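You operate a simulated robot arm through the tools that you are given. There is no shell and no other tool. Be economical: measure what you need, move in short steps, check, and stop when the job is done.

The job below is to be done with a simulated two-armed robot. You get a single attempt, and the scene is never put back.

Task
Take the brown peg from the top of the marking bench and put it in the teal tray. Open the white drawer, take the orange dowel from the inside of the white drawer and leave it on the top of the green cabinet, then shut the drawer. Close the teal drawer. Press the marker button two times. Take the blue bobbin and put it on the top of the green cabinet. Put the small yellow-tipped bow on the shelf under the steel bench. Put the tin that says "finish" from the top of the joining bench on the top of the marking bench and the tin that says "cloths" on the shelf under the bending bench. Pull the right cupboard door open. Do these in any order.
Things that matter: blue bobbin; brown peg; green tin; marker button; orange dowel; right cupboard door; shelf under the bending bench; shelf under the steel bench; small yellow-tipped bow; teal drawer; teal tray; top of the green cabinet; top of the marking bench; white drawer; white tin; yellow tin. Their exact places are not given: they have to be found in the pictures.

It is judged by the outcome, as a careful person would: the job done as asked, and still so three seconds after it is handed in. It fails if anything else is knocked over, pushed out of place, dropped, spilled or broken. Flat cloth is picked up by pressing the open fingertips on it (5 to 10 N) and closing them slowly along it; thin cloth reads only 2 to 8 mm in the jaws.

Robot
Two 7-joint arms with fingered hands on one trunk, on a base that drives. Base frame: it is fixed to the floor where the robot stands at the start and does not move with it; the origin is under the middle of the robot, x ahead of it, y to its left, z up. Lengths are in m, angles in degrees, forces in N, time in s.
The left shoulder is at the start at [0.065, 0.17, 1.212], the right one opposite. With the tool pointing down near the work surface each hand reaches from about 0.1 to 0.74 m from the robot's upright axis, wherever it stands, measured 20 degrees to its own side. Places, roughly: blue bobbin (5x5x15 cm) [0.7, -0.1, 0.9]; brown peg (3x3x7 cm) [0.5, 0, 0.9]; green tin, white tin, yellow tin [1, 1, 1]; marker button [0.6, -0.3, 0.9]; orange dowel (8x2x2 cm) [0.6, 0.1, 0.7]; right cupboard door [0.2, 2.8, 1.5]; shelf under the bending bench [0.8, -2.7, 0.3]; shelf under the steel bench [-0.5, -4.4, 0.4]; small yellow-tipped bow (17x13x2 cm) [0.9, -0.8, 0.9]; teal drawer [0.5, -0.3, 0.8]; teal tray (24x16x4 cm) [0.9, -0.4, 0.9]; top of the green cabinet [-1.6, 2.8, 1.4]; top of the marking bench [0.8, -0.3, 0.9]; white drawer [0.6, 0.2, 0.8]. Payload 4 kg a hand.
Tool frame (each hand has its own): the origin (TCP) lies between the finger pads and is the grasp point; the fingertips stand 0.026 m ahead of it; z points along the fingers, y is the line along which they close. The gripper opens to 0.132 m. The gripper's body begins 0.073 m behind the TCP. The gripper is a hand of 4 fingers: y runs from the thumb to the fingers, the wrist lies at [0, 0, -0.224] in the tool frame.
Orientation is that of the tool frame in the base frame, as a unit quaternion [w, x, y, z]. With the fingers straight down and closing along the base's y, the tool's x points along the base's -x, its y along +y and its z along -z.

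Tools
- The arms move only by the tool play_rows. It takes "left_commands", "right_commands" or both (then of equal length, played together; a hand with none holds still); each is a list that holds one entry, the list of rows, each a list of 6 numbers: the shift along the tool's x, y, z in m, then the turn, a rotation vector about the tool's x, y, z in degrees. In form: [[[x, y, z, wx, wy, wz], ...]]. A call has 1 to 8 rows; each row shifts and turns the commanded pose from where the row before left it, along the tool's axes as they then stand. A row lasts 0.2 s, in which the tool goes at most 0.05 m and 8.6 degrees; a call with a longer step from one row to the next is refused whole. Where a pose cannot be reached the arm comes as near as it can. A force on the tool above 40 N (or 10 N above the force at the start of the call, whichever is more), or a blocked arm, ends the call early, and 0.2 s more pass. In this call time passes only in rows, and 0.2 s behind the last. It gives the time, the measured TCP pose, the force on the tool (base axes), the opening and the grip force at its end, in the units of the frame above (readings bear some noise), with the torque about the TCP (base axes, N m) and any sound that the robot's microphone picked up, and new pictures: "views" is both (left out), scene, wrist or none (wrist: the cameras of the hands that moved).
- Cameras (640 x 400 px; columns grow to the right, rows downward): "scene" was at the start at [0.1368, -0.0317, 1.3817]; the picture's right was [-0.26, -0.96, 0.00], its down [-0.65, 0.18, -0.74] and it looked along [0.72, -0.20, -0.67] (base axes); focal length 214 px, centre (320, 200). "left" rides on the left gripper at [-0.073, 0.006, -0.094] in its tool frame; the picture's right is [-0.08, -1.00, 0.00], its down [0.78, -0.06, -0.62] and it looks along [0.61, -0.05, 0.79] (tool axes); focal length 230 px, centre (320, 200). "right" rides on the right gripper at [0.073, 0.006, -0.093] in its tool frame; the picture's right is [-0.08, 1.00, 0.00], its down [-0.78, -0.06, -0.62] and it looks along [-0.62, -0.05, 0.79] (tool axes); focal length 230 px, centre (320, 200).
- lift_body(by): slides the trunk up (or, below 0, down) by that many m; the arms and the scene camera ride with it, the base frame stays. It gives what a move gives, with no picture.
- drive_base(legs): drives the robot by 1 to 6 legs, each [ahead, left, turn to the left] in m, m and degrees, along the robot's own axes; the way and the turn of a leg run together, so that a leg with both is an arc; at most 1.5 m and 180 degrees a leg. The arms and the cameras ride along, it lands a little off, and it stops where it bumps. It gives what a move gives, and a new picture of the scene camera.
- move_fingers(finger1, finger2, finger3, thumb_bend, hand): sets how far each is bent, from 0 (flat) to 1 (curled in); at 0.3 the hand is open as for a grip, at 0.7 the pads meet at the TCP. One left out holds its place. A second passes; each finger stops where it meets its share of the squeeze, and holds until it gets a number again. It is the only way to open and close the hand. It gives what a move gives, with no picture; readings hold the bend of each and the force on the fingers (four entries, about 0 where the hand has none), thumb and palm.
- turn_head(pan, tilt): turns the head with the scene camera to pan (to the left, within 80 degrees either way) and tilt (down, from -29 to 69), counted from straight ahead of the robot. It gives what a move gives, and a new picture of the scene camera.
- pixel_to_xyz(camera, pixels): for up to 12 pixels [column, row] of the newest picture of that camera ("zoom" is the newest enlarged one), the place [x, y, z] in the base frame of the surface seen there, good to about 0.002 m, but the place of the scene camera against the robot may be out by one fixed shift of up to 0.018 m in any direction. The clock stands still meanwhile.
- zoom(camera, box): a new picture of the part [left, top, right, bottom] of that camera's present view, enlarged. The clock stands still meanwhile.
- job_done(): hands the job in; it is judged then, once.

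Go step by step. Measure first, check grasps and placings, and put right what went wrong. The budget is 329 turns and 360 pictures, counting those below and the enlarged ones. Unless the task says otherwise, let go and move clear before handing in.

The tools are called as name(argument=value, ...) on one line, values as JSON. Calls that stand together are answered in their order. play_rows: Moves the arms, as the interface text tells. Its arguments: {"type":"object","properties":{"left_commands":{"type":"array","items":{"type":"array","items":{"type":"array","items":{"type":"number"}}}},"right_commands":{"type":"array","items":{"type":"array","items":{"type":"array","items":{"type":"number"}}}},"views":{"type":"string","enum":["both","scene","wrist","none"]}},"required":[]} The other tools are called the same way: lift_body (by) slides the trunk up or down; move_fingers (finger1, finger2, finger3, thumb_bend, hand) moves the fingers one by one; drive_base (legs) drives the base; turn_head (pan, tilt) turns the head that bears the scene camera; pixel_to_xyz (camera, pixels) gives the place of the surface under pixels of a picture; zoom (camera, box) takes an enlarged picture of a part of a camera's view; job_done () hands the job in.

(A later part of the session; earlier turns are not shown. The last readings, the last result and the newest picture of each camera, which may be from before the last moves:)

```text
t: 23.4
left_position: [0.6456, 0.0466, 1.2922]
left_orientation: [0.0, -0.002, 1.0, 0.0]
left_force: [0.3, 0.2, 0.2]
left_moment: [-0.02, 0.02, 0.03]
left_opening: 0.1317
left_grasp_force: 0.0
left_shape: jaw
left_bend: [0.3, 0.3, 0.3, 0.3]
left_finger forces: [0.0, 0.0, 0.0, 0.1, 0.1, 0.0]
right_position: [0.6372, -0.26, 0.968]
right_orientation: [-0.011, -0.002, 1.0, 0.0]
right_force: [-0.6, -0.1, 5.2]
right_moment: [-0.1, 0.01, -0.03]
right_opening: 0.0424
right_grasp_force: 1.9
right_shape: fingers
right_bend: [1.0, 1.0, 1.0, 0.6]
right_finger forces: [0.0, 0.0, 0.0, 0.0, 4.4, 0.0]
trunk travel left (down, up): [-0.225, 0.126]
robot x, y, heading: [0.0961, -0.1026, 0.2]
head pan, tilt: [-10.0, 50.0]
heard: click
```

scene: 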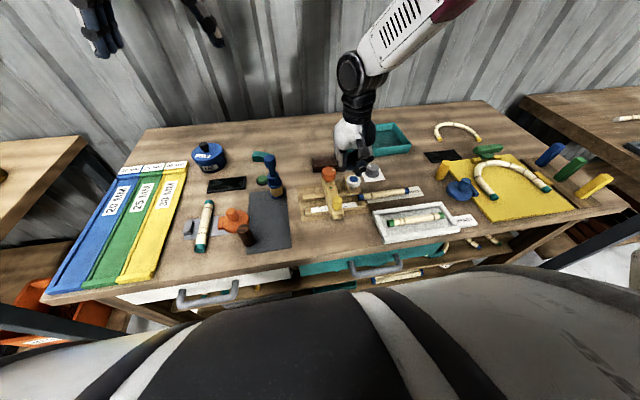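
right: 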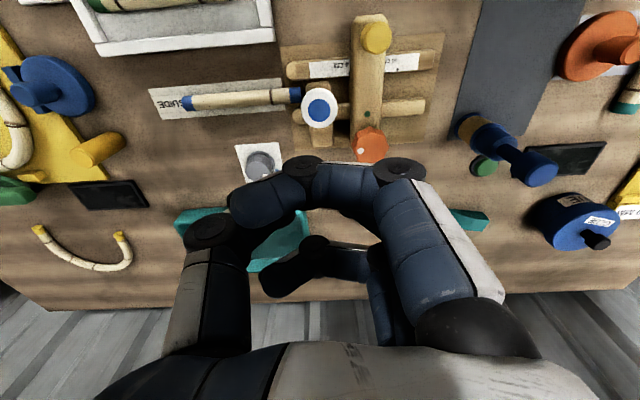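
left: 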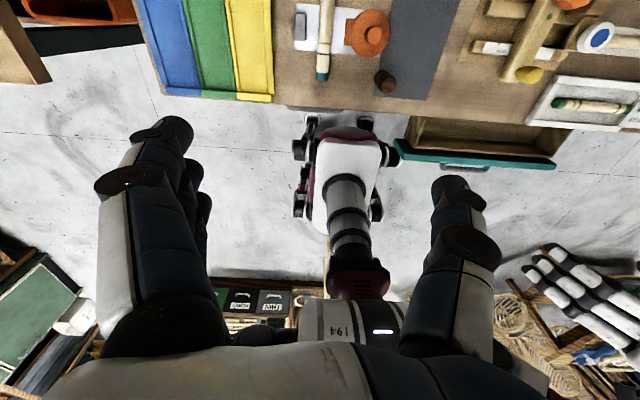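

Second click heard: button done. Raise the right hand, and move the left hand aside before going to the peg.

play_rows(right_commands=[[[0, 0, -0.05, 0, 0, 0], [0, 0, -0.05, 0, 0, 0], [0, 0, -0.05, 0, 0, 0], [0, 0, 0, 0, 0, 0], [0, 0, 0, 0, 0, 0], [0, 0.04, 0, 0, 0, 0], [0.02, 0.04, 0, 0, 0, 0]]], left_commands=[[[0.01, 0.048, 0, 0, 0, 0], [0.01, 0.048, 0, 0, 0, 0], [0.01, 0.048, 0, 0, 0, 0], [0.01, 0.048, 0, 0, 0, 0], [0.01, 0.048, 0, 0, 0, 0], [0.01, 0.048, 0, 0, 0, 0], [0, 0.048, 0, 0, 0, 0]]], views="none")

move_fingers(hand="right", thumb_bend=0.45, finger1=0.45, finger2=0.45, finger3=0.45)

play_rows(right_commands=[[[0.02, 0.045, 0, 0, 0, 0], [0.02, 0.045, 0, 0, 0, 0], [0.02, 0.045, 0, 0, 0, 0], [0.01, 0.045, 0, 0, 0, 0], [0, 0.02, 0, 0, 0, 0]]], views="both")

```text
t: 25.0
left_position: [0.5832, 0.3856, 1.2876]
left_orientation: [0.0, -0.001, 1.0, -0.001]
left_force: [-1.2, 0.2, 0.1]
left_moment: [-0.02, 0.0, 0.0]
left_opening: 0.1319
left_grasp_force: 0.0
left_shape: jaw
left_bend: [0.3, 0.3, 0.3, 0.3]
left_finger forces: [0.0, 0.1, 0.1, 0.0, 0.0, 0.1]
right_position: [0.6173, -0.1783, 1.1144]
right_orientation: [-0.012, 0.0, 1.0, -0.001]
right_force: [-0.1, -0.4, 0.5]
right_moment: [-0.04, -0.01, -0.04]
right_opening: 0.0423
right_grasp_force: 0.0
right_shape: fingers
right_bend: [1.0, 1.0, 1.0, 0.6]
right_finger forces: [0.0, 0.0, 0.0, 0.0, 0.0, 0.0]
trunk travel left (down, up): [-0.225, 0.126]
robot x, y, heading: [0.0968, -0.1028, 0.2]
head pan, tilt: [-10.0, 50.0]
```

```text
t: 26.0
left_position: [0.5847, 0.3831, 1.2898]
left_orientation: [0.0, -0.002, 1.0, 0.001]
left_force: [0.2, 0.0, 0.4]
left_moment: [0.0, 0.01, -0.01]
left_opening: 0.1317
left_grasp_force: 0.1
left_shape: jaw
left_bend: [0.3, 0.3, 0.3, 0.3]
left_finger forces: [0.0, 0.0, 0.0, 0.0, 0.1, 0.0]
right_position: [0.6185, -0.1793, 1.1138]
right_orientation: [-0.012, -0.002, 1.0, 0.0]
right_force: [-0.3, 0.3, -0.5]
right_moment: [0.01, -0.02, 0.0]
right_opening: 0.0864
right_grasp_force: 0.0
right_shape: fingers
right_bend: [0.45, 0.45, 0.45, 0.45]
right_finger forces: [0.0, 0.0, 0.0, 0.0, 0.0, 0.0]
trunk travel left (down, up): [-0.225, 0.126]
robot x, y, heading: [0.0985, -0.1006, 0.2]
head pan, tilt: [-10.0, 50.0]
```

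```text
t: 27.2
left_position: [0.5838, 0.3832, 1.289]
left_orientation: [0.0, -0.001, 1.0, 0.0]
left_force: [-0.2, -0.2, 0.0]
left_moment: [-0.02, 0.0, 0.0]
left_opening: 0.132
left_grasp_force: 0.2
left_shape: jaw
left_bend: [0.3, 0.3, 0.3, 0.3]
left_finger forces: [0.0, 0.1, 0.0, 0.1, 0.0, 0.0]
right_position: [0.5545, 0.0121, 1.128]
right_orientation: [-0.016, 0.011, 1.0, 0.017]
right_force: [-1.3, -0.4, 0.3]
right_moment: [-0.01, -0.01, 0.0]
right_opening: 0.0866
right_grasp_force: 0.1
right_shape: fingers
right_bend: [0.45, 0.45, 0.45, 0.45]
right_finger forces: [0.0, 0.0, 0.0, 0.0, 0.0, 0.0]
trunk travel left (down, up): [-0.225, 0.126]
robot x, y, heading: [0.0998, -0.1008, 0.2]
head pan, tilt: [-10.0, 50.0]
```

scene: 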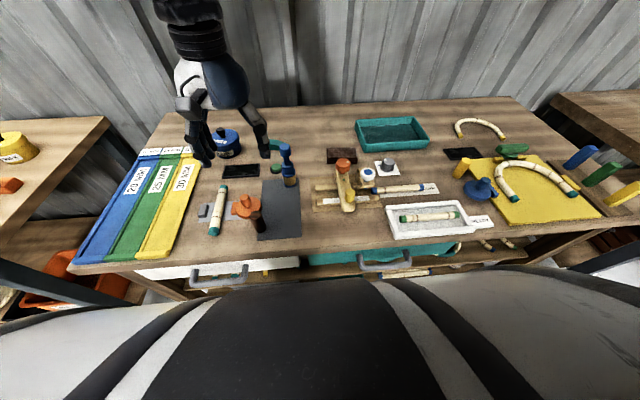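
right: 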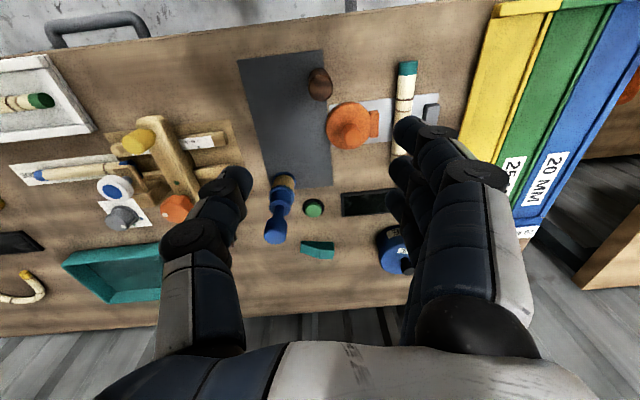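

Peg visible at (319,84) in the right camera. Measure it and neighbours.

pixel_to_xyz(camera="right", pixels=[[319, 92], [312, 84], [328, 84], [320, 75], [349, 125], [345, 140], [333, 118], [370, 120], [278, 185], [273, 237], [402, 100]])

zoom(camera="right", box=[230, 40, 450, 180])

```text
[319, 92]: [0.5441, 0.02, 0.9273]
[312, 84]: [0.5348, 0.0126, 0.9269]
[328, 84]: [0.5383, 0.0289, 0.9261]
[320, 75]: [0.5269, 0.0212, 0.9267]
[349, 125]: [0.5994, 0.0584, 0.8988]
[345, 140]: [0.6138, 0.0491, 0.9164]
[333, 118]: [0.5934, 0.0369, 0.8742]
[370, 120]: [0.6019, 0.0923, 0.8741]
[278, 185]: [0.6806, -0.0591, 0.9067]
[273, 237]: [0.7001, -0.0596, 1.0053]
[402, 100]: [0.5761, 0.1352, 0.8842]
```

```text
2.86 times, centred on (340, 110) of right
```

zoom: 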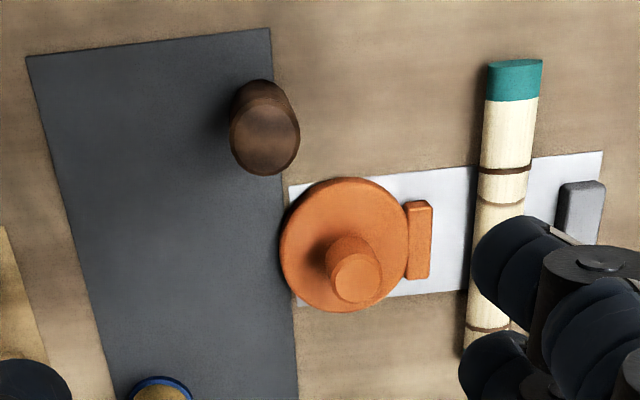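

Peg top centre is (0.537,0.021,0.927). Move over and descend.

play_rows(right_commands=[[[0.02, 0.008, 0.03, 0, 0, 0], [0, 0, 0.05, 0, 0, 0], [0, 0, 0.05, 0, 0, 0], [0, 0, 0.03, 0, 0, 0]]], views="wrist")

```text
t: 28.4
left_position: [0.5834, 0.3824, 1.2911]
left_orientation: [0.0, -0.002, 1.0, -0.001]
left_force: [-0.3, -0.9, -0.5]
left_moment: [-0.03, -0.02, 0.01]
left_opening: 0.132
left_grasp_force: 0.0
left_shape: jaw
left_bend: [0.3, 0.3, 0.3, 0.3]
left_finger forces: [0.0, 0.0, 0.1, 0.1, 0.0, 0.0]
right_position: [0.5577, 0.0151, 0.9927]
right_orientation: [-0.005, 0.039, 0.999, 0.037]
right_force: [-0.3, 0.1, 0.5]
right_moment: [-0.04, 0.01, 0.03]
right_opening: 0.0868
right_grasp_force: 0.1
right_shape: fingers
right_bend: [0.45, 0.45, 0.45, 0.45]
right_finger forces: [0.1, 0.0, 0.0, 0.0, 0.1, 0.1]
trunk travel left (down, up): [-0.225, 0.126]
robot x, y, heading: [0.0958, -0.1004, 0.1]
head pan, tilt: [-10.0, 50.0]
stopped in row 4 (right hand): the arm was blocked; the commanded pose is now the measured one
```

right: 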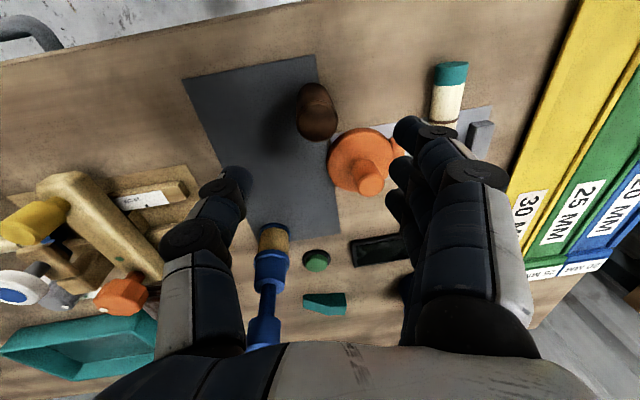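

The arm got blocked (cross-body limits), not touching anything visible. Raise and shift the robot left so that the peg is on the right arm's side.

play_rows(right_commands=[[[0.0, -0.01, -0.04, 0, 0, 0], [0, 0, -0.05, 0, 0, 0], [0, 0, -0.05, 0, 0, 0], [0, 0, -0.05, 0, 0, 0]]], views="none")

drive_base(legs=[[0, 0.2, 0]])

```text
t: 29.4
left_position: [0.5845, 0.3823, 1.2907]
left_orientation: [-0.001, -0.001, 1.0, 0.0]
left_force: [0.2, -0.5, -0.1]
left_moment: [0.01, 0.0, 0.01]
left_opening: 0.132
left_grasp_force: 0.0
left_shape: jaw
left_bend: [0.3, 0.3, 0.3, 0.3]
left_finger forces: [0.0, 0.1, 0.0, 0.0, 0.1, 0.0]
right_position: [0.5565, -0.0069, 1.181]
right_orientation: [-0.006, 0.035, 0.999, 0.035]
right_force: [0.1, -0.3, -0.4]
right_moment: [0.02, -0.05, -0.01]
right_opening: 0.0865
right_grasp_force: 0.1
right_shape: fingers
right_bend: [0.45, 0.45, 0.45, 0.45]
right_finger forces: [0.0, 0.1, 0.1, 0.1, 0.1, 0.0]
trunk travel left (down, up): [-0.225, 0.126]
robot x, y, heading: [0.0961, -0.1018, 0.3]
head pan, tilt: [-10.0, 50.0]
```

```text
t: 31.7
left_position: [0.5874, 0.5771, 1.2899]
left_orientation: [0.0, 0.002, 1.0, 0.0]
left_force: [-0.4, -0.1, 0.7]
left_moment: [-0.04, 0.0, 0.01]
left_opening: 0.1321
left_grasp_force: 0.2
left_shape: jaw
left_bend: [0.3, 0.3, 0.3, 0.3]
left_finger forces: [0.0, 0.0, 0.1, 0.0, 0.0, 0.1]
right_position: [0.5581, 0.1883, 1.181]
right_orientation: [-0.006, 0.039, 0.999, 0.035]
right_force: [0.0, -0.5, -0.2]
right_moment: [-0.05, -0.04, -0.03]
right_opening: 0.0863
right_grasp_force: 0.1
right_shape: fingers
right_bend: [0.45, 0.45, 0.45, 0.45]
right_finger forces: [0.0, 0.1, 0.0, 0.1, 0.1, 0.1]
trunk travel left (down, up): [-0.225, 0.126]
robot x, y, heading: [0.0963, 0.0942, -0.0]
head pan, tilt: [-10.0, 50.0]
```

scene: 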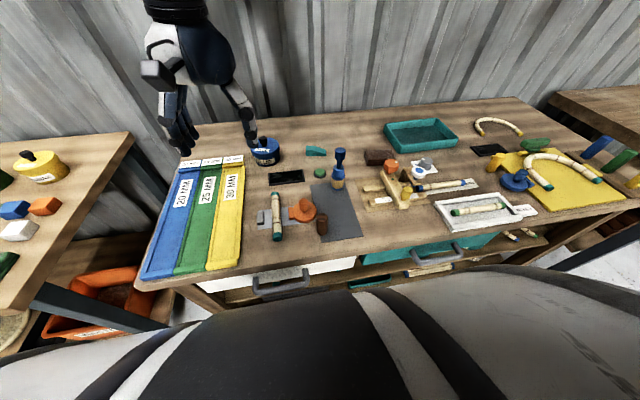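

Fix the hand's slight tilt, and move it over the peg at (0.535,0.021).

play_rows(right_commands=[[[0, 0, 0, 4.0, -0.7, -4.5], [0.006, -0.045, 0, 0, 0, 0], [0.006, -0.045, 0, 0, 0, 0], [0.006, -0.045, 0, 0, 0, 0], [0.006, -0.032, 0.03, 0, 0, 0], [0, 0, 0.05, 0, 0, 0]]], views="both")

```text
t: 33.1
left_position: [0.5881, 0.5785, 1.2893]
left_orientation: [-0.001, 0.002, 1.0, 0.0]
left_force: [0.8, 0.1, 0.0]
left_moment: [-0.01, 0.02, 0.01]
left_opening: 0.1319
left_grasp_force: 0.0
left_shape: jaw
left_bend: [0.3, 0.3, 0.3, 0.3]
left_finger forces: [0.1, 0.0, 0.0, 0.0, 0.0, 0.1]
right_position: [0.5354, 0.0203, 1.1008]
right_orientation: [0.0, -0.001, 1.0, 0.001]
right_force: [0.1, 0.1, -0.7]
right_moment: [-0.02, 0.04, 0.04]
right_opening: 0.0867
right_grasp_force: 0.0
right_shape: fingers
right_bend: [0.45, 0.45, 0.45, 0.45]
right_finger forces: [0.0, 0.1, 0.0, 0.0, 0.1, 0.1]
trunk travel left (down, up): [-0.225, 0.126]
robot x, y, heading: [0.0971, 0.0989, -0.5]
head pan, tilt: [-10.0, 50.0]
```

scene: 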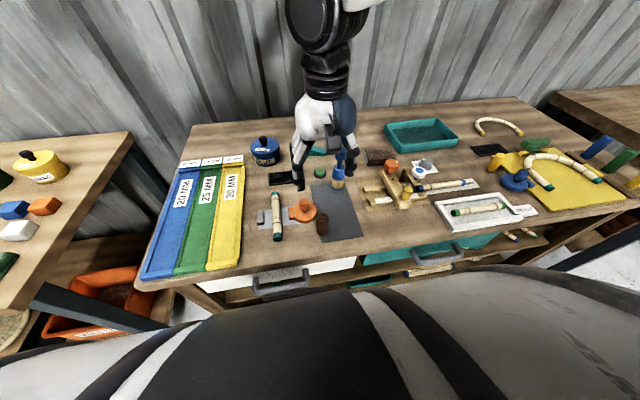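
right: 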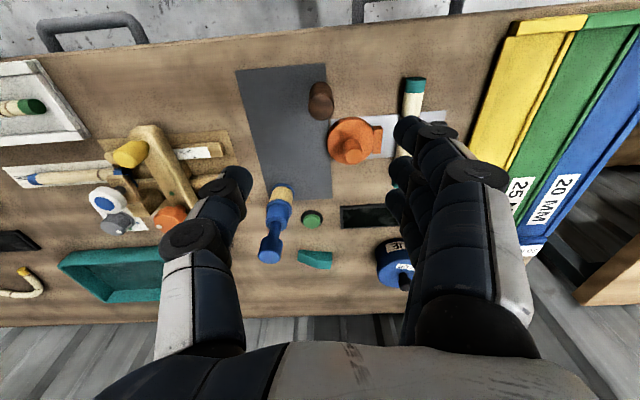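

Pose is good now. Descend to z≈0.912.

play_rows(right_commands=[[[0, 0, 0.05, 0, 0, 0], [0, 0, 0.05, 0, 0, 0], [0, 0, 0.05, 0, 0, 0], [0, 0, 0.025, 0, 0, 0]]], views="both")

```text
t: 34.1
left_position: [0.5884, 0.5766, 1.2907]
left_orientation: [0.0, 0.002, 1.0, 0.0]
left_force: [0.3, 0.0, -0.4]
left_moment: [-0.05, 0.01, -0.04]
left_opening: 0.1318
left_grasp_force: 0.2
left_shape: jaw
left_bend: [0.3, 0.3, 0.3, 0.3]
left_finger forces: [0.0, 0.0, 0.0, 0.1, 0.0, 0.0]
right_position: [0.5323, 0.0198, 0.9255]
right_orientation: [0.001, 0.0, 1.0, 0.0]
right_force: [-0.3, -0.8, -0.9]
right_moment: [0.0, -0.01, -0.01]
right_opening: 0.0867
right_grasp_force: 0.1
right_shape: fingers
right_bend: [0.45, 0.45, 0.45, 0.45]
right_finger forces: [0.0, 0.0, 0.0, 0.0, 0.0, 0.0]
trunk travel left (down, up): [-0.225, 0.126]
robot x, y, heading: [0.0976, 0.0982, -0.2]
head pan, tilt: [-10.0, 50.0]
```

scene: 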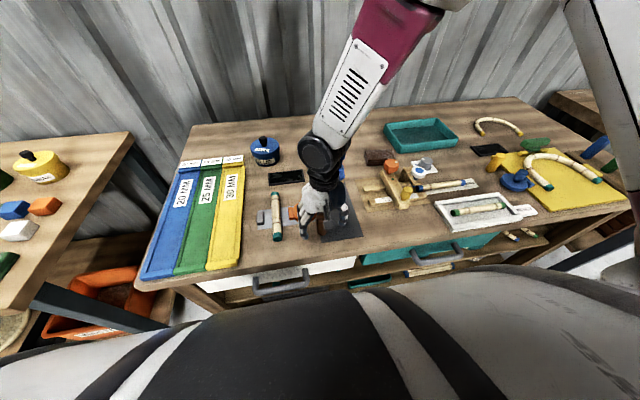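
right: 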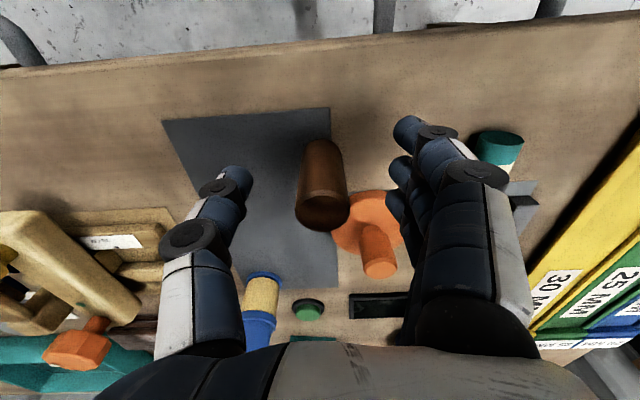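

Peg is between the fingers. Lower 1.2 cm and close.

play_rows(right_commands=[[[-0.003, 0, 0.013, 0, 0, 0]]], views="none")

move_fingers(hand="right", finger1=0.66, finger2=0.66, finger3=0.66, thumb_bend=0.66)

zoom(camera="right", box=[0, 0, 640, 400])

```text
t: 34.5
left_position: [0.5885, 0.5779, 1.2901]
left_orientation: [0.0, 0.002, 1.0, 0.001]
left_force: [0.2, -0.1, 0.0]
left_moment: [0.01, 0.0, 0.02]
left_opening: 0.1317
left_grasp_force: 0.0
left_shape: jaw
left_bend: [0.3, 0.3, 0.3, 0.3]
left_finger forces: [0.1, 0.0, 0.0, 0.0, 0.0, 0.1]
right_position: [0.5362, 0.0225, 0.9125]
right_orientation: [0.001, 0.0, 1.0, 0.001]
right_force: [0.6, 0.3, -0.7]
right_moment: [0.01, 0.03, -0.02]
right_opening: 0.0866
right_grasp_force: 0.1
right_shape: fingers
right_bend: [0.45, 0.45, 0.45, 0.45]
right_finger forces: [0.0, 0.0, 0.0, 0.0, 0.0, 0.0]
trunk travel left (down, up): [-0.225, 0.126]
robot x, y, heading: [0.092, 0.0966, -0.2]
head pan, tilt: [-10.0, 50.0]
```

```text
t: 35.5
left_position: [0.587, 0.5772, 1.2901]
left_orientation: [0.0, 0.002, 1.0, 0.0]
left_force: [-0.2, 0.0, 0.2]
left_moment: [-0.05, -0.01, 0.0]
left_opening: 0.1318
left_grasp_force: 0.0
left_shape: jaw
left_bend: [0.3, 0.3, 0.3, 0.3]
left_finger forces: [0.0, 0.1, 0.1, 0.0, 0.1, 0.0]
right_position: [0.5359, 0.022, 0.9129]
right_orientation: [0.001, 0.0, 1.0, 0.0]
right_force: [0.5, 0.4, 0.1]
right_moment: [-0.01, -0.02, 0.02]
right_opening: 0.0274
right_grasp_force: 4.1
right_shape: fingers
right_bend: [0.66, 0.62, 0.66, 0.64]
right_finger forces: [0.0, 3.7, 0.1, 0.0, 3.9, 0.0]
trunk travel left (down, up): [-0.225, 0.126]
robot x, y, heading: [0.0969, 0.0968, -0.1]
head pan, tilt: [-10.0, 50.0]
```

```text
1.00 times, centred on (320, 200) of right (not enlarged: the box is as wide or as high as the picture)
```

zoom: 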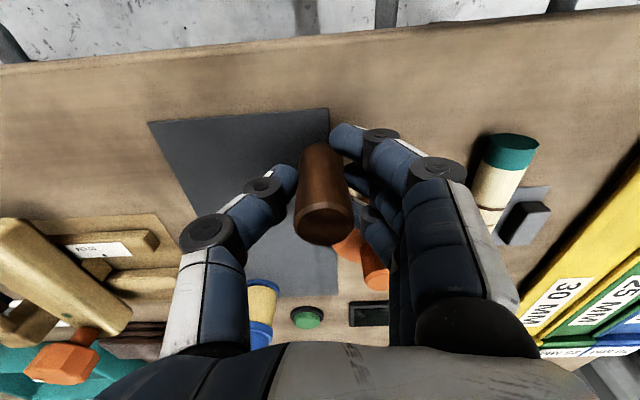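

Holding with ~4 N. Tighten a bit and lift.

move_fingers(hand="right", finger1=0.66, finger2=0.75, finger3=0.66, thumb_bend=0.72)

play_rows(right_commands=[[[0, 0, -0.03, 0, 0, 0], [0, 0, -0.05, 0, 0, 0], [0, 0, -0.05, 0, 0, 0], [0, 0, -0.05, 0, 0, 0]]], views="wrist")

```text
t: 36.5
left_position: [0.5873, 0.5769, 1.2907]
left_orientation: [0.001, 0.002, 1.0, 0.0]
left_force: [0.4, -0.7, 1.1]
left_moment: [-0.01, -0.01, 0.02]
left_opening: 0.1318
left_grasp_force: 0.1
left_shape: jaw
left_bend: [0.3, 0.3, 0.3, 0.3]
left_finger forces: [0.0, 0.0, 0.0, 0.0, 0.1, 0.0]
right_position: [0.5353, 0.0216, 0.9133]
right_orientation: [0.001, 0.0, 1.0, 0.0]
right_force: [-0.2, 0.5, 0.1]
right_moment: [-0.01, -0.01, -0.01]
right_opening: 0.025
right_grasp_force: 9.0
right_shape: fingers
right_bend: [0.66, 0.61, 0.65, 0.67]
right_finger forces: [0.0, 7.5, 1.2, 0.0, 9.3, 0.0]
trunk travel left (down, up): [-0.225, 0.126]
robot x, y, heading: [0.0931, 0.0937, -0.4]
head pan, tilt: [-10.0, 50.0]
```

```text
t: 37.5
left_position: [0.5851, 0.5769, 1.2915]
left_orientation: [0.0, 0.002, 1.0, 0.0]
left_force: [-0.7, -0.1, 0.0]
left_moment: [0.01, -0.02, 0.01]
left_opening: 0.132
left_grasp_force: 0.0
left_shape: jaw
left_bend: [0.3, 0.3, 0.3, 0.3]
left_finger forces: [0.1, 0.0, 0.0, 0.0, 0.0, 0.0]
right_position: [0.5352, 0.0202, 1.0952]
right_orientation: [0.002, 0.0, 1.0, 0.0]
right_force: [0.2, -0.8, -0.5]
right_moment: [0.02, 0.01, -0.01]
right_opening: 0.0247
right_grasp_force: 9.4
right_shape: fingers
right_bend: [0.66, 0.61, 0.65, 0.68]
right_finger forces: [0.0, 7.5, 1.4, 0.0, 9.2, 0.0]
trunk travel left (down, up): [-0.225, 0.126]
robot x, y, heading: [0.0953, 0.0997, -0.2]
head pan, tilt: [-10.0, 50.0]
```

right: 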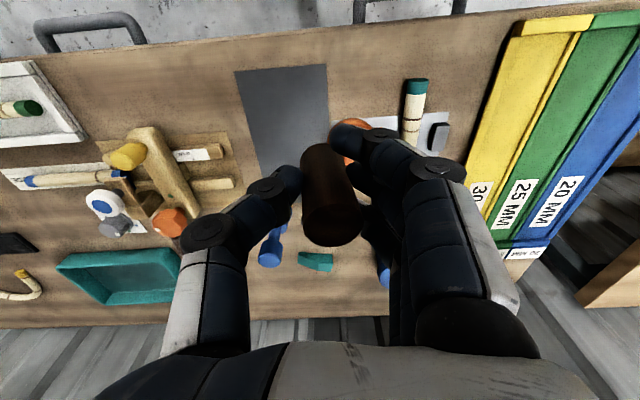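

Peg is held. Drive right to bring the tray within reach.

drive_base(legs=[[0.08, -0.35, 0]])

play_rows(right_commands=[[[-0.045, -0.02, 0, 0, 0, 0], [-0.045, -0.02, 0, 0, 0, 0], [-0.045, -0.02, 0, 0, 0, 0], [-0.045, -0.02, 0, 0, 0, 0], [-0.045, -0.015, 0, 0, 0, 0], [-0.03, -0.01, 0.0, 0, 0, 0]]], views="both")

```text
t: 41.1
left_position: [0.6667, 0.232, 1.2893]
left_orientation: [0.0, 0.002, 1.0, 0.0]
left_force: [0.8, 0.4, -0.5]
left_moment: [0.01, 0.01, -0.01]
left_opening: 0.1319
left_grasp_force: 0.1
left_shape: jaw
left_bend: [0.3, 0.3, 0.3, 0.3]
left_finger forces: [0.0, 0.0, 0.1, 0.0, 0.0, 0.0]
right_position: [0.6134, -0.3254, 1.0929]
right_orientation: [0.001, 0.0, 1.0, 0.0]
right_force: [-0.7, 0.4, 0.3]
right_moment: [-0.04, 0.0, -0.02]
right_opening: 0.0248
right_grasp_force: 9.3
right_shape: fingers
right_bend: [0.66, 0.61, 0.65, 0.68]
right_finger forces: [0.0, 7.6, 1.3, 0.1, 9.1, 0.0]
trunk travel left (down, up): [-0.225, 0.126]
robot x, y, heading: [0.1754, -0.2461, -0.3]
head pan, tilt: [-10.0, 50.0]
```

scene: 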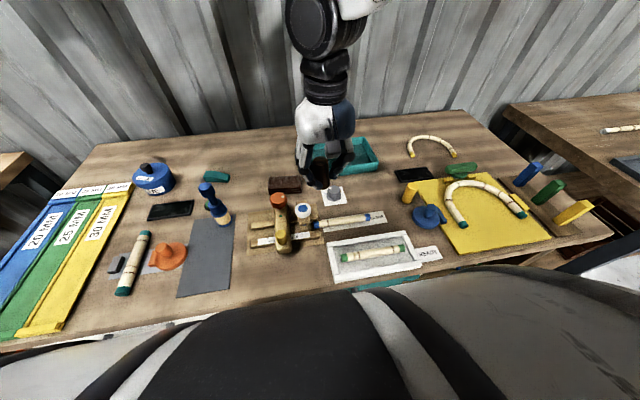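

```text
t: 42.5
left_position: [0.6658, 0.2321, 1.2902]
left_orientation: [-0.001, 0.001, 1.0, 0.0]
left_force: [0.1, 0.8, -0.9]
left_moment: [0.03, 0.02, 0.03]
left_opening: 0.1322
left_grasp_force: 0.0
left_shape: jaw
left_bend: [0.3, 0.3, 0.3, 0.3]
left_finger forces: [0.1, 0.1, 0.0, 0.1, 0.1, 0.0]
right_position: [0.8689, -0.4312, 1.0941]
right_orientation: [0.0, -0.001, 1.0, 0.0]
right_force: [-0.2, -1.0, 0.2]
right_moment: [0.02, 0.01, 0.04]
right_opening: 0.0249
right_grasp_force: 8.5
right_shape: fingers
right_bend: [0.66, 0.61, 0.65, 0.68]
right_finger forces: [0.0, 7.4, 1.4, 0.1, 8.8, 0.1]
trunk travel left (down, up): [-0.225, 0.126]
robot x, y, heading: [0.1711, -0.2505, -0.0]
head pan, tilt: [-10.0, 50.0]
```

scene: 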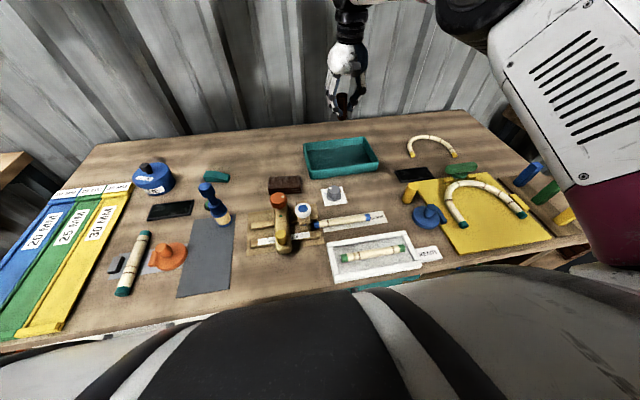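
right: 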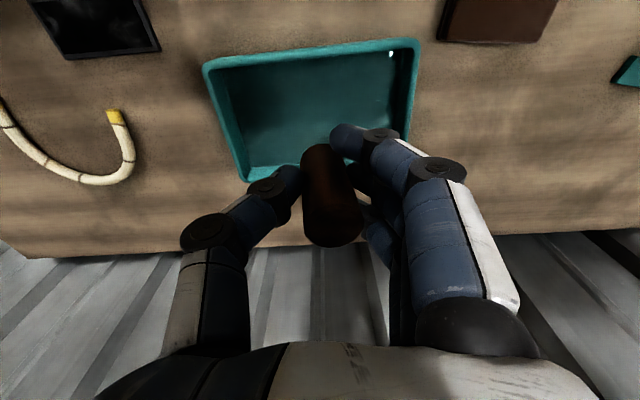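

Peg above the tray region; measure the tray corners from the right camera.

pixel_to_xyz(camera="right", pixels=[[208, 65], [413, 43], [245, 180], [290, 110], [370, 100], [110, 116], [90, 182], [15, 130], [120, 150]])

```text
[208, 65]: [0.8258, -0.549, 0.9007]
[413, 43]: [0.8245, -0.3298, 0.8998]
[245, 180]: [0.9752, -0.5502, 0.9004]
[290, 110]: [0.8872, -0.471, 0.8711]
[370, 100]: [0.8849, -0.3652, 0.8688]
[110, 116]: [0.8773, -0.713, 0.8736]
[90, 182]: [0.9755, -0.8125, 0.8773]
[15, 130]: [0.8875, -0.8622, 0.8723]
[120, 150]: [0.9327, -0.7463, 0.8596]
```

Tray spans x 0.826–0.975, y -0.55…-0.33, floor 0.87. Lower the peg upright to the floor at (0.885,-0.44).

play_rows(right_commands=[[[-0.016, -0.009, 0.03, 0, 0, 0], [0, 0, 0.05, 0, 0, 0], [0, 0, 0.05, 0, 0, 0], [0, 0, 0.03, 0, 0, 0], [0, 0, 0.01, 0, 0, 0]]], views="wrist")

```text
t: 43.7
left_position: [0.6658, 0.2318, 1.2904]
left_orientation: [0.0, 0.002, 1.0, 0.001]
left_force: [-0.1, 0.9, 0.9]
left_moment: [0.0, 0.01, 0.01]
left_opening: 0.1318
left_grasp_force: 0.1
left_shape: jaw
left_bend: [0.3, 0.3, 0.3, 0.3]
left_finger forces: [0.0, 0.1, 0.0, 0.1, 0.0, 0.0]
right_position: [0.8872, -0.4385, 0.9245]
right_orientation: [0.001, 0.0, 1.0, 0.0]
right_force: [0.5, -0.6, -0.2]
right_moment: [0.05, 0.01, 0.03]
right_opening: 0.0247
right_grasp_force: 8.9
right_shape: fingers
right_bend: [0.66, 0.61, 0.65, 0.68]
right_finger forces: [0.0, 7.5, 1.4, 0.0, 8.8, 0.0]
trunk travel left (down, up): [-0.225, 0.126]
robot x, y, heading: [0.1711, -0.2487, -0.3]
head pan, tilt: [-10.0, 50.0]
```

right: 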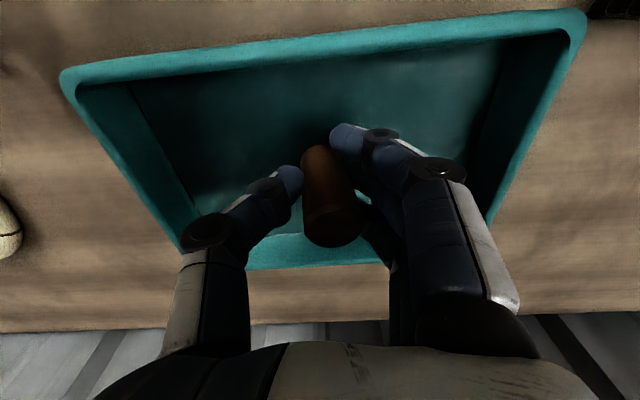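

Lower in 2 mm steps to contact.

play_rows(right_commands=[[[0, 0, 0.003, 0, 0, 0], [0, 0, 0.002, 0, 0, 0], [0, 0, 0.002, 0, 0, 0]]], views="none")

```text
t: 44.5
left_position: [0.6647, 0.2312, 1.2911]
left_orientation: [0.001, 0.002, 1.0, 0.0]
left_force: [0.3, -0.7, 0.6]
left_moment: [-0.03, 0.02, 0.02]
left_opening: 0.1321
left_grasp_force: 0.1
left_shape: jaw
left_bend: [0.3, 0.3, 0.3, 0.3]
left_finger forces: [0.1, 0.0, 0.0, 0.0, 0.1, 0.1]
right_position: [0.8858, -0.4376, 0.9188]
right_orientation: [0.002, 0.001, 1.0, 0.0]
right_force: [-0.6, 0.4, 7.1]
right_moment: [0.04, -0.02, 0.01]
right_opening: 0.0248
right_grasp_force: 10.4
right_shape: fingers
right_bend: [0.66, 0.61, 0.65, 0.68]
right_finger forces: [0.0, 8.1, 1.3, 0.0, 10.7, 0.0]
trunk travel left (down, up): [-0.225, 0.126]
robot x, y, heading: [0.1739, -0.2505, -0.3]
head pan, tilt: [-10.0, 50.0]
```

Contact at 7 N. Release, both sides evenly.

move_fingers(hand="right", finger1=0.5, finger2=0.5, finger3=0.5, thumb_bend=0.5)

play_rows(right_commands=[[[0, 0, -0.03, 0, 0, 0], [0, 0, -0.05, 0, 0, 0], [0, 0, -0.05, 0, 0, 0], [0, 0, -0.05, 0, 0, 0]]], views="both")

```text
t: 45.5
left_position: [0.6652, 0.2329, 1.2894]
left_orientation: [0.001, 0.002, 1.0, 0.0]
left_force: [-0.4, -0.3, 1.1]
left_moment: [-0.01, 0.0, 0.01]
left_opening: 0.1318
left_grasp_force: 0.1
left_shape: jaw
left_bend: [0.3, 0.3, 0.3, 0.3]
left_finger forces: [0.1, 0.1, 0.0, 0.1, 0.1, 0.1]
right_position: [0.8853, -0.4385, 0.9179]
right_orientation: [0.001, 0.0, 1.0, 0.0]
right_force: [-0.1, 0.5, 0.7]
right_moment: [-0.02, 0.0, -0.02]
right_opening: 0.0697
right_grasp_force: 0.0
right_shape: fingers
right_bend: [0.5, 0.5, 0.5, 0.5]
right_finger forces: [0.0, 0.0, 0.0, 0.0, 0.0, 0.0]
trunk travel left (down, up): [-0.225, 0.126]
robot x, y, heading: [0.1731, -0.2524, -0.1]
head pan, tilt: [-10.0, 50.0]
```

```text
t: 46.5
left_position: [0.6647, 0.2326, 1.2906]
left_orientation: [0.0, 0.002, 1.0, -0.001]
left_force: [0.1, 0.1, -0.6]
left_moment: [-0.01, 0.0, 0.0]
left_opening: 0.1319
left_grasp_force: 0.1
left_shape: jaw
left_bend: [0.3, 0.3, 0.3, 0.3]
left_finger forces: [0.0, 0.0, 0.0, 0.1, 0.0, 0.1]
right_position: [0.885, -0.4374, 1.0971]
right_orientation: [0.001, 0.0, 1.0, -0.001]
right_force: [0.6, -0.8, 0.4]
right_moment: [0.0, -0.01, 0.02]
right_opening: 0.07
right_grasp_force: 0.0
right_shape: fingers
right_bend: [0.5, 0.5, 0.5, 0.5]
right_finger forces: [0.0, 0.1, 0.0, 0.0, 0.0, 0.1]
trunk travel left (down, up): [-0.225, 0.126]
robot x, y, heading: [0.1743, -0.2474, -0.2]
head pan, tilt: [-10.0, 50.0]
```

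scene: 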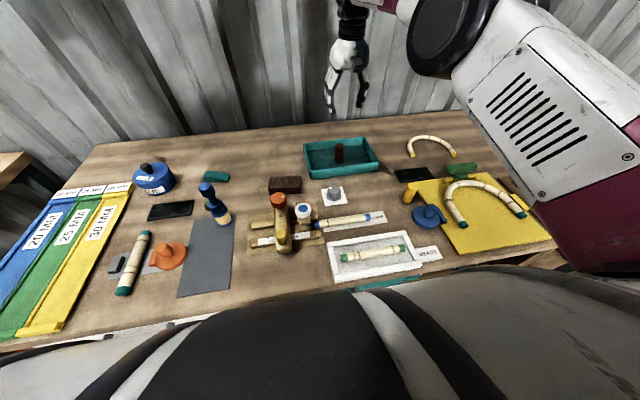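
right: 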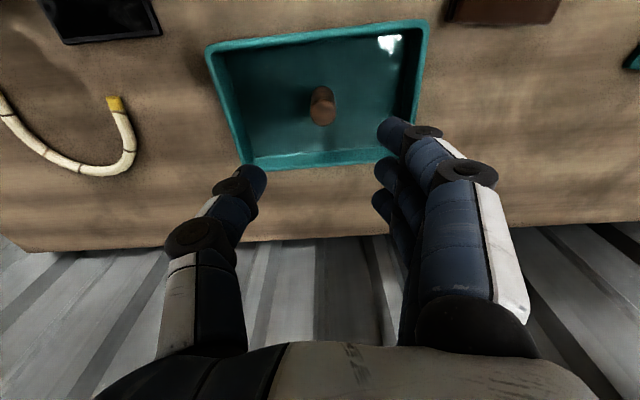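

Peg stands in the tray (340,152 in scene). Next the white drawer with the left hand: retract the right hand, back the robot off, and start turning the left hand to point forward.

play_rows(right_commands=[[[0.02, 0.0, -0.04, 0, 0, 0], [0.03, 0, -0.04, 0, 0, 0], [0.05, 0, 0, 0, 0, 0], [0.05, 0, 0, 0, 0, 0], [0.05, 0, 0, 0, 0, 0], [0.05, 0, 0, 0, 0, 0], [0.05, 0, 0, 0, 0, 0], [0, 0, 0, 0, 0, 0]]], views="none")

drive_base(legs=[[-0.42, 0.25, 0]])

play_rows(left_commands=[[[0, 0, 0, -4.95, -4.95, 4.95], [0, 0, 0, -4.95, -4.95, 4.95], [0, 0, 0, -4.95, -4.95, 4.95], [0, 0, 0, -4.95, -4.95, 4.95], [0, 0, 0, -4.95, -4.95, 4.95], [0, 0, 0, -4.95, -4.95, 4.95], [0, 0, 0, -4.95, -4.95, 4.95]]], views="none")

play_rows(left_commands=[[[0, 0, 0, -4.95, -4.95, 4.95], [0, 0, 0, -4.95, -4.95, 4.95], [0, 0, 0, -4.95, -4.95, 4.95], [0, 0, 0, -4.95, -4.95, 4.95], [0, 0, 0, -4.95, -4.95, 4.95], [0, 0, 0, -4.95, -4.95, 4.95], [0, 0, 0, -4.95, -4.95, 4.95]]], views="both")

```text
t: 48.3
left_position: [0.6655, 0.2339, 1.2894]
left_orientation: [0.0, 0.001, 1.0, -0.001]
left_force: [0.3, 0.1, 0.0]
left_moment: [0.0, 0.05, -0.01]
left_opening: 0.1318
left_grasp_force: 0.0
left_shape: jaw
left_bend: [0.3, 0.3, 0.3, 0.3]
left_finger forces: [0.1, 0.0, 0.0, 0.1, 0.0, 0.0]
right_position: [0.5839, -0.4376, 1.1759]
right_orientation: [0.001, 0.0, 1.0, -0.001]
right_force: [0.6, 0.3, -0.4]
right_moment: [-0.04, 0.02, 0.0]
right_opening: 0.07
right_grasp_force: 0.0
right_shape: fingers
right_bend: [0.5, 0.5, 0.5, 0.5]
right_finger forces: [0.1, 0.1, 0.0, 0.1, 0.1, 0.1]
trunk travel left (down, up): [-0.225, 0.126]
robot x, y, heading: [0.1713, -0.2476, -0.3]
head pan, tilt: [-10.0, 50.0]
```

```text
t: 51.2
left_position: [0.2459, 0.4836, 1.2893]
left_orientation: [0.0, 0.007, 1.0, 0.0]
left_force: [0.5, 0.3, 0.1]
left_moment: [-0.03, -0.02, 0.0]
left_opening: 0.1319
left_grasp_force: 0.1
left_shape: jaw
left_bend: [0.3, 0.3, 0.3, 0.3]
left_finger forces: [0.1, 0.0, 0.1, 0.1, 0.0, 0.0]
right_position: [0.1604, -0.1878, 1.1752]
right_orientation: [0.0, 0.003, 1.0, 0.0]
right_force: [0.2, 0.9, 0.4]
right_moment: [0.0, 0.01, 0.0]
right_opening: 0.07
right_grasp_force: 0.1
right_shape: fingers
right_bend: [0.5, 0.5, 0.5, 0.5]
right_finger forces: [0.0, 0.0, 0.1, 0.1, 0.1, 0.0]
trunk travel left (down, up): [-0.225, 0.126]
robot x, y, heading: [-0.2517, 0.005, -0.4]
head pan, tilt: [-10.0, 50.0]
```

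scene: 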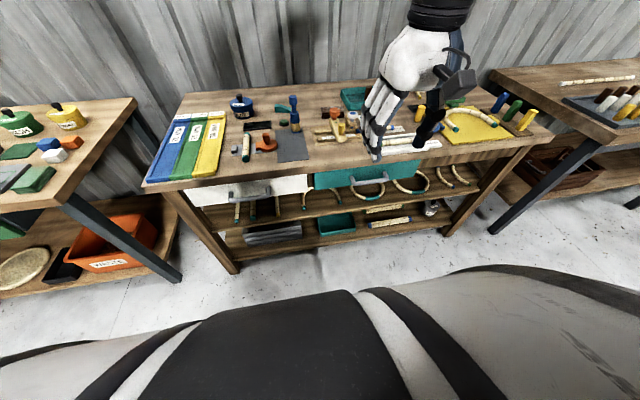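

```text
t: 52.8
left_position: [0.247, 0.4835, 1.2908]
left_orientation: [0.29, 0.293, 0.864, 0.288]
left_force: [0.0, -0.4, -0.3]
left_moment: [-0.01, 0.01, 0.03]
left_opening: 0.132
left_grasp_force: 0.1
left_shape: jaw
left_bend: [0.3, 0.3, 0.3, 0.3]
left_finger forces: [0.0, 0.1, 0.1, 0.0, 0.0, 0.0]
right_position: [0.1604, -0.1876, 1.175]
right_orientation: [0.001, 0.004, 1.0, 0.0]
right_force: [0.2, 0.1, -0.4]
right_moment: [-0.02, 0.02, 0.01]
right_opening: 0.0701
right_grasp_force: 0.1
right_shape: fingers
right_bend: [0.5, 0.5, 0.5, 0.5]
right_finger forces: [0.0, 0.0, 0.0, 0.0, 0.0, 0.1]
trunk travel left (down, up): [-0.225, 0.126]
robot x, y, heading: [-0.2504, 0.0069, -0.6]
head pan, tilt: [-10.0, 50.0]
```

```text
t: 54.4
left_position: [0.246, 0.4846, 1.2887]
left_orientation: [0.503, 0.503, 0.496, 0.498]
left_force: [-0.3, -0.4, -0.1]
left_moment: [0.01, -0.02, 0.0]
left_opening: 0.1318
left_grasp_force: 0.0
left_shape: jaw
left_bend: [0.3, 0.3, 0.3, 0.3]
left_finger forces: [0.0, 0.0, 0.1, 0.0, 0.1, 0.1]
right_position: [0.1611, -0.1868, 1.1753]
right_orientation: [0.001, 0.003, 1.0, 0.0]
right_force: [-0.4, 0.5, 0.7]
right_moment: [-0.03, -0.01, -0.01]
right_opening: 0.0702
right_grasp_force: 0.1
right_shape: fingers
right_bend: [0.5, 0.5, 0.5, 0.5]
right_finger forces: [0.1, 0.0, 0.0, 0.1, 0.0, 0.0]
trunk travel left (down, up): [-0.225, 0.126]
robot x, y, heading: [-0.2501, 0.0091, -0.5]
head pan, tilt: [-10.0, 50.0]
```

scene: 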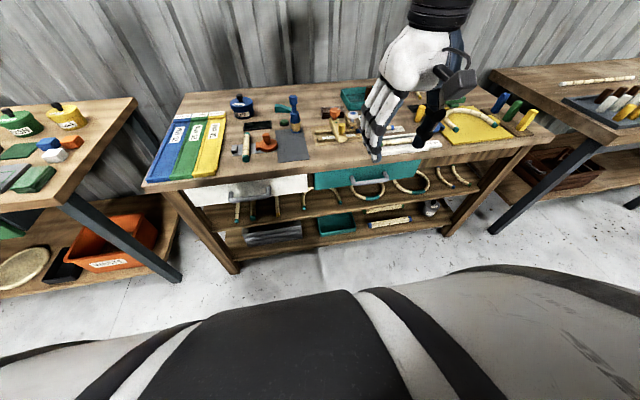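
left: 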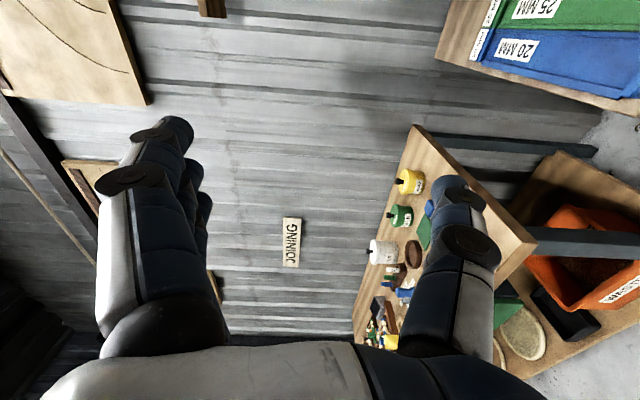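

The left hand now points forward, palm down. I can see tins on the joining bench too. Measure the white drawer's handle.

zoom(camera="scene", box=[160, 150, 340, 260])

pixel_to_xyz(camera="zoom", pixels=[[250, 140], [300, 138], [370, 132], [385, 122], [255, 130], [440, 105], [450, 140], [520, 100], [300, 160], [200, 130]])

```text
3.56 times, centred on (250, 205) of scene
```

zoom: 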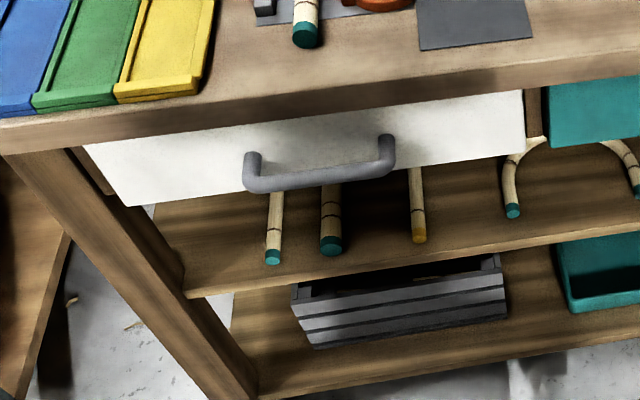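

```text
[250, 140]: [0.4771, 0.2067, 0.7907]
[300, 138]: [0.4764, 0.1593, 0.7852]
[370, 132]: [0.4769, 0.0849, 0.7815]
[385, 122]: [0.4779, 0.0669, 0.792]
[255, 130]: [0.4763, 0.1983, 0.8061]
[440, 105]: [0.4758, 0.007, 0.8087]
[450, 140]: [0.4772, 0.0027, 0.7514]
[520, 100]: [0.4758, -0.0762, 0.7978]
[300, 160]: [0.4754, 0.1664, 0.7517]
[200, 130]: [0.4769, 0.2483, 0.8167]
```

pixel_to_xyz(camera="zoom", pixels=[[270, 183], [290, 182], [315, 178], [340, 174], [375, 166], [252, 162], [385, 150], [315, 90], [315, 106], [450, 165], [450, 95], [130, 200]])

```text
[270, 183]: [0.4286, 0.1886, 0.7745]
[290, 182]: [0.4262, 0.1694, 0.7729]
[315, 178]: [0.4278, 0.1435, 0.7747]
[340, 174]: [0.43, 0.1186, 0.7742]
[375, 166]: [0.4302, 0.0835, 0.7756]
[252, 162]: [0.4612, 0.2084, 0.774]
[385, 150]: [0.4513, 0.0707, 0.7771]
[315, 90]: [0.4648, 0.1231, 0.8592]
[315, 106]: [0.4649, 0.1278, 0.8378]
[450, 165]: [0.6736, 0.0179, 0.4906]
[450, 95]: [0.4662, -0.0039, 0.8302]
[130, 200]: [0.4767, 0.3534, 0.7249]
```

Handle bar in true coordinates ≈ x 0.442, y 0.152, z 0.769. Bring the left hand down in front of it.

move_fingers(hand="left", finger1=0.48, finger2=0.48, finger3=0.48, thumb_bend=0.48)

play_rows(left_commands=[[[-0.0256, -0.04, 0, 0, 0, 0], [-0.0256, -0.04, 0, 0, 0, 0], [-0.0256, -0.04, 0, 0, 0, 0], [-0.0256, -0.04, 0, 0, 0, 0], [-0.0256, -0.04, 0, 0, 0, 0], [-0.0256, -0.04, 0, 0, 0, 0], [-0.0256, -0.04, 0, 0, 0, 0]]], views="none")

play_rows(left_commands=[[[-0.0256, -0.04, 0, 0, 0, 0], [-0.0256, -0.04, 0, 0, 0, 0], [-0.0256, -0.04, 0, 0, 0, 0], [-0.0256, -0.04, 0, 0, 0, 0], [-0.0256, -0.04, 0, 0, 0, 0], [-0.0256, -0.04, 0, 0, 0, 0]]], views="both")

```text
t: 55.4
left_position: [0.2474, 0.4838, 1.2894]
left_orientation: [0.503, 0.503, 0.497, 0.497]
left_force: [-0.3, 0.3, -0.4]
left_moment: [0.01, -0.02, 0.0]
left_opening: 0.0783
left_grasp_force: 0.1
left_shape: fingers
left_bend: [0.48, 0.48, 0.48, 0.48]
left_finger forces: [0.1, 0.1, 0.1, 0.1, 0.0, 0.0]
right_position: [0.1587, -0.1875, 1.1756]
right_orientation: [0.001, 0.003, 1.0, 0.0]
right_force: [0.2, -0.8, 0.2]
right_moment: [0.0, -0.01, -0.01]
right_opening: 0.0701
right_grasp_force: 0.0
right_shape: fingers
right_bend: [0.5, 0.5, 0.5, 0.5]
right_finger forces: [0.1, 0.1, 0.0, 0.0, 0.1, 0.0]
trunk travel left (down, up): [-0.225, 0.126]
robot x, y, heading: [-0.2472, 0.0086, -0.5]
head pan, tilt: [-10.0, 50.0]
```

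```text
t: 57.0
left_position: [0.2586, 0.3403, 1.0211]
left_orientation: [0.506, 0.506, 0.497, 0.491]
left_force: [-0.8, -0.4, 0.1]
left_moment: [-0.02, 0.0, 0.0]
left_opening: 0.0777
left_grasp_force: 0.1
left_shape: fingers
left_bend: [0.48, 0.48, 0.48, 0.48]
left_finger forces: [0.0, 0.0, 0.0, 0.0, 0.0, 0.1]
left hand out of reach, approached as far as the arm can: row 3, 4, 6, 7
right_position: [0.1612, -0.1876, 1.1747]
right_orientation: [0.0, 0.003, 1.0, 0.001]
right_force: [-0.1, 0.0, -0.7]
right_moment: [-0.01, 0.01, -0.01]
right_opening: 0.0702
right_grasp_force: 0.2
right_shape: fingers
right_bend: [0.5, 0.5, 0.5, 0.5]
right_finger forces: [0.0, 0.0, 0.0, 0.1, 0.0, 0.0]
trunk travel left (down, up): [-0.225, 0.126]
robot x, y, heading: [-0.252, 0.0083, -0.5]
head pan, tilt: [-10.0, 50.0]
```

```text
t: 58.4
left_position: [0.2676, 0.3832, 0.8222]
left_orientation: [0.51, 0.504, 0.496, 0.489]
left_force: [0.8, -0.1, 0.9]
left_moment: [0.0, 0.01, 0.01]
left_opening: 0.0782
left_grasp_force: 0.1
left_shape: fingers
left_bend: [0.48, 0.48, 0.48, 0.48]
left_finger forces: [0.0, 0.0, 0.0, 0.1, 0.0, 0.0]
left hand out of reach, approached as far as the arm can: row 1, 2, 3, 4, 5, 6
right_position: [0.1598, -0.1879, 1.1752]
right_orientation: [0.001, 0.003, 1.0, 0.0]
right_force: [0.0, -0.3, 0.5]
right_moment: [0.0, -0.03, -0.02]
right_opening: 0.07
right_grasp_force: 0.1
right_shape: fingers
right_bend: [0.5, 0.5, 0.5, 0.5]
right_finger forces: [0.0, 0.1, 0.0, 0.0, 0.1, 0.1]
trunk travel left (down, up): [-0.225, 0.126]
robot x, y, heading: [-0.2453, 0.0043, -0.7]
head pan, tilt: [-10.0, 50.0]
```

scene: 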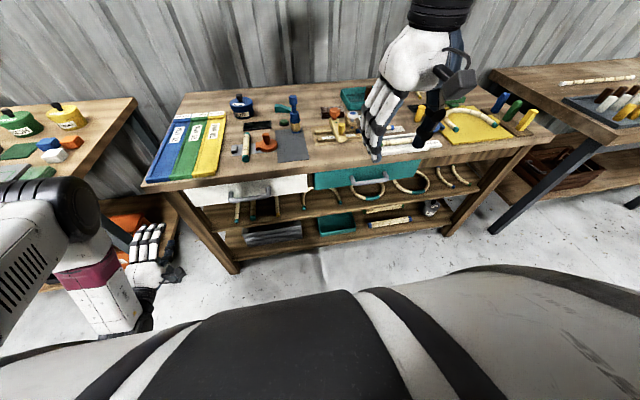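
left: 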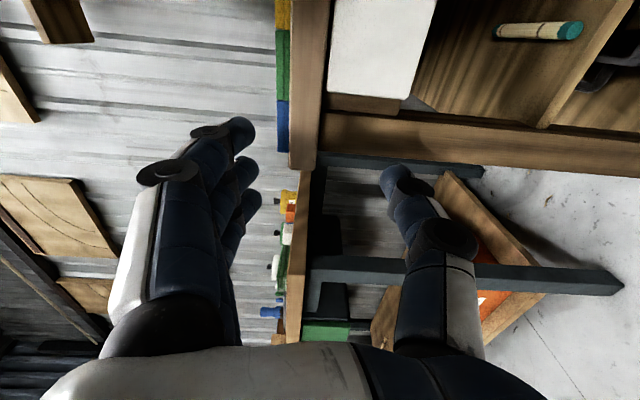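

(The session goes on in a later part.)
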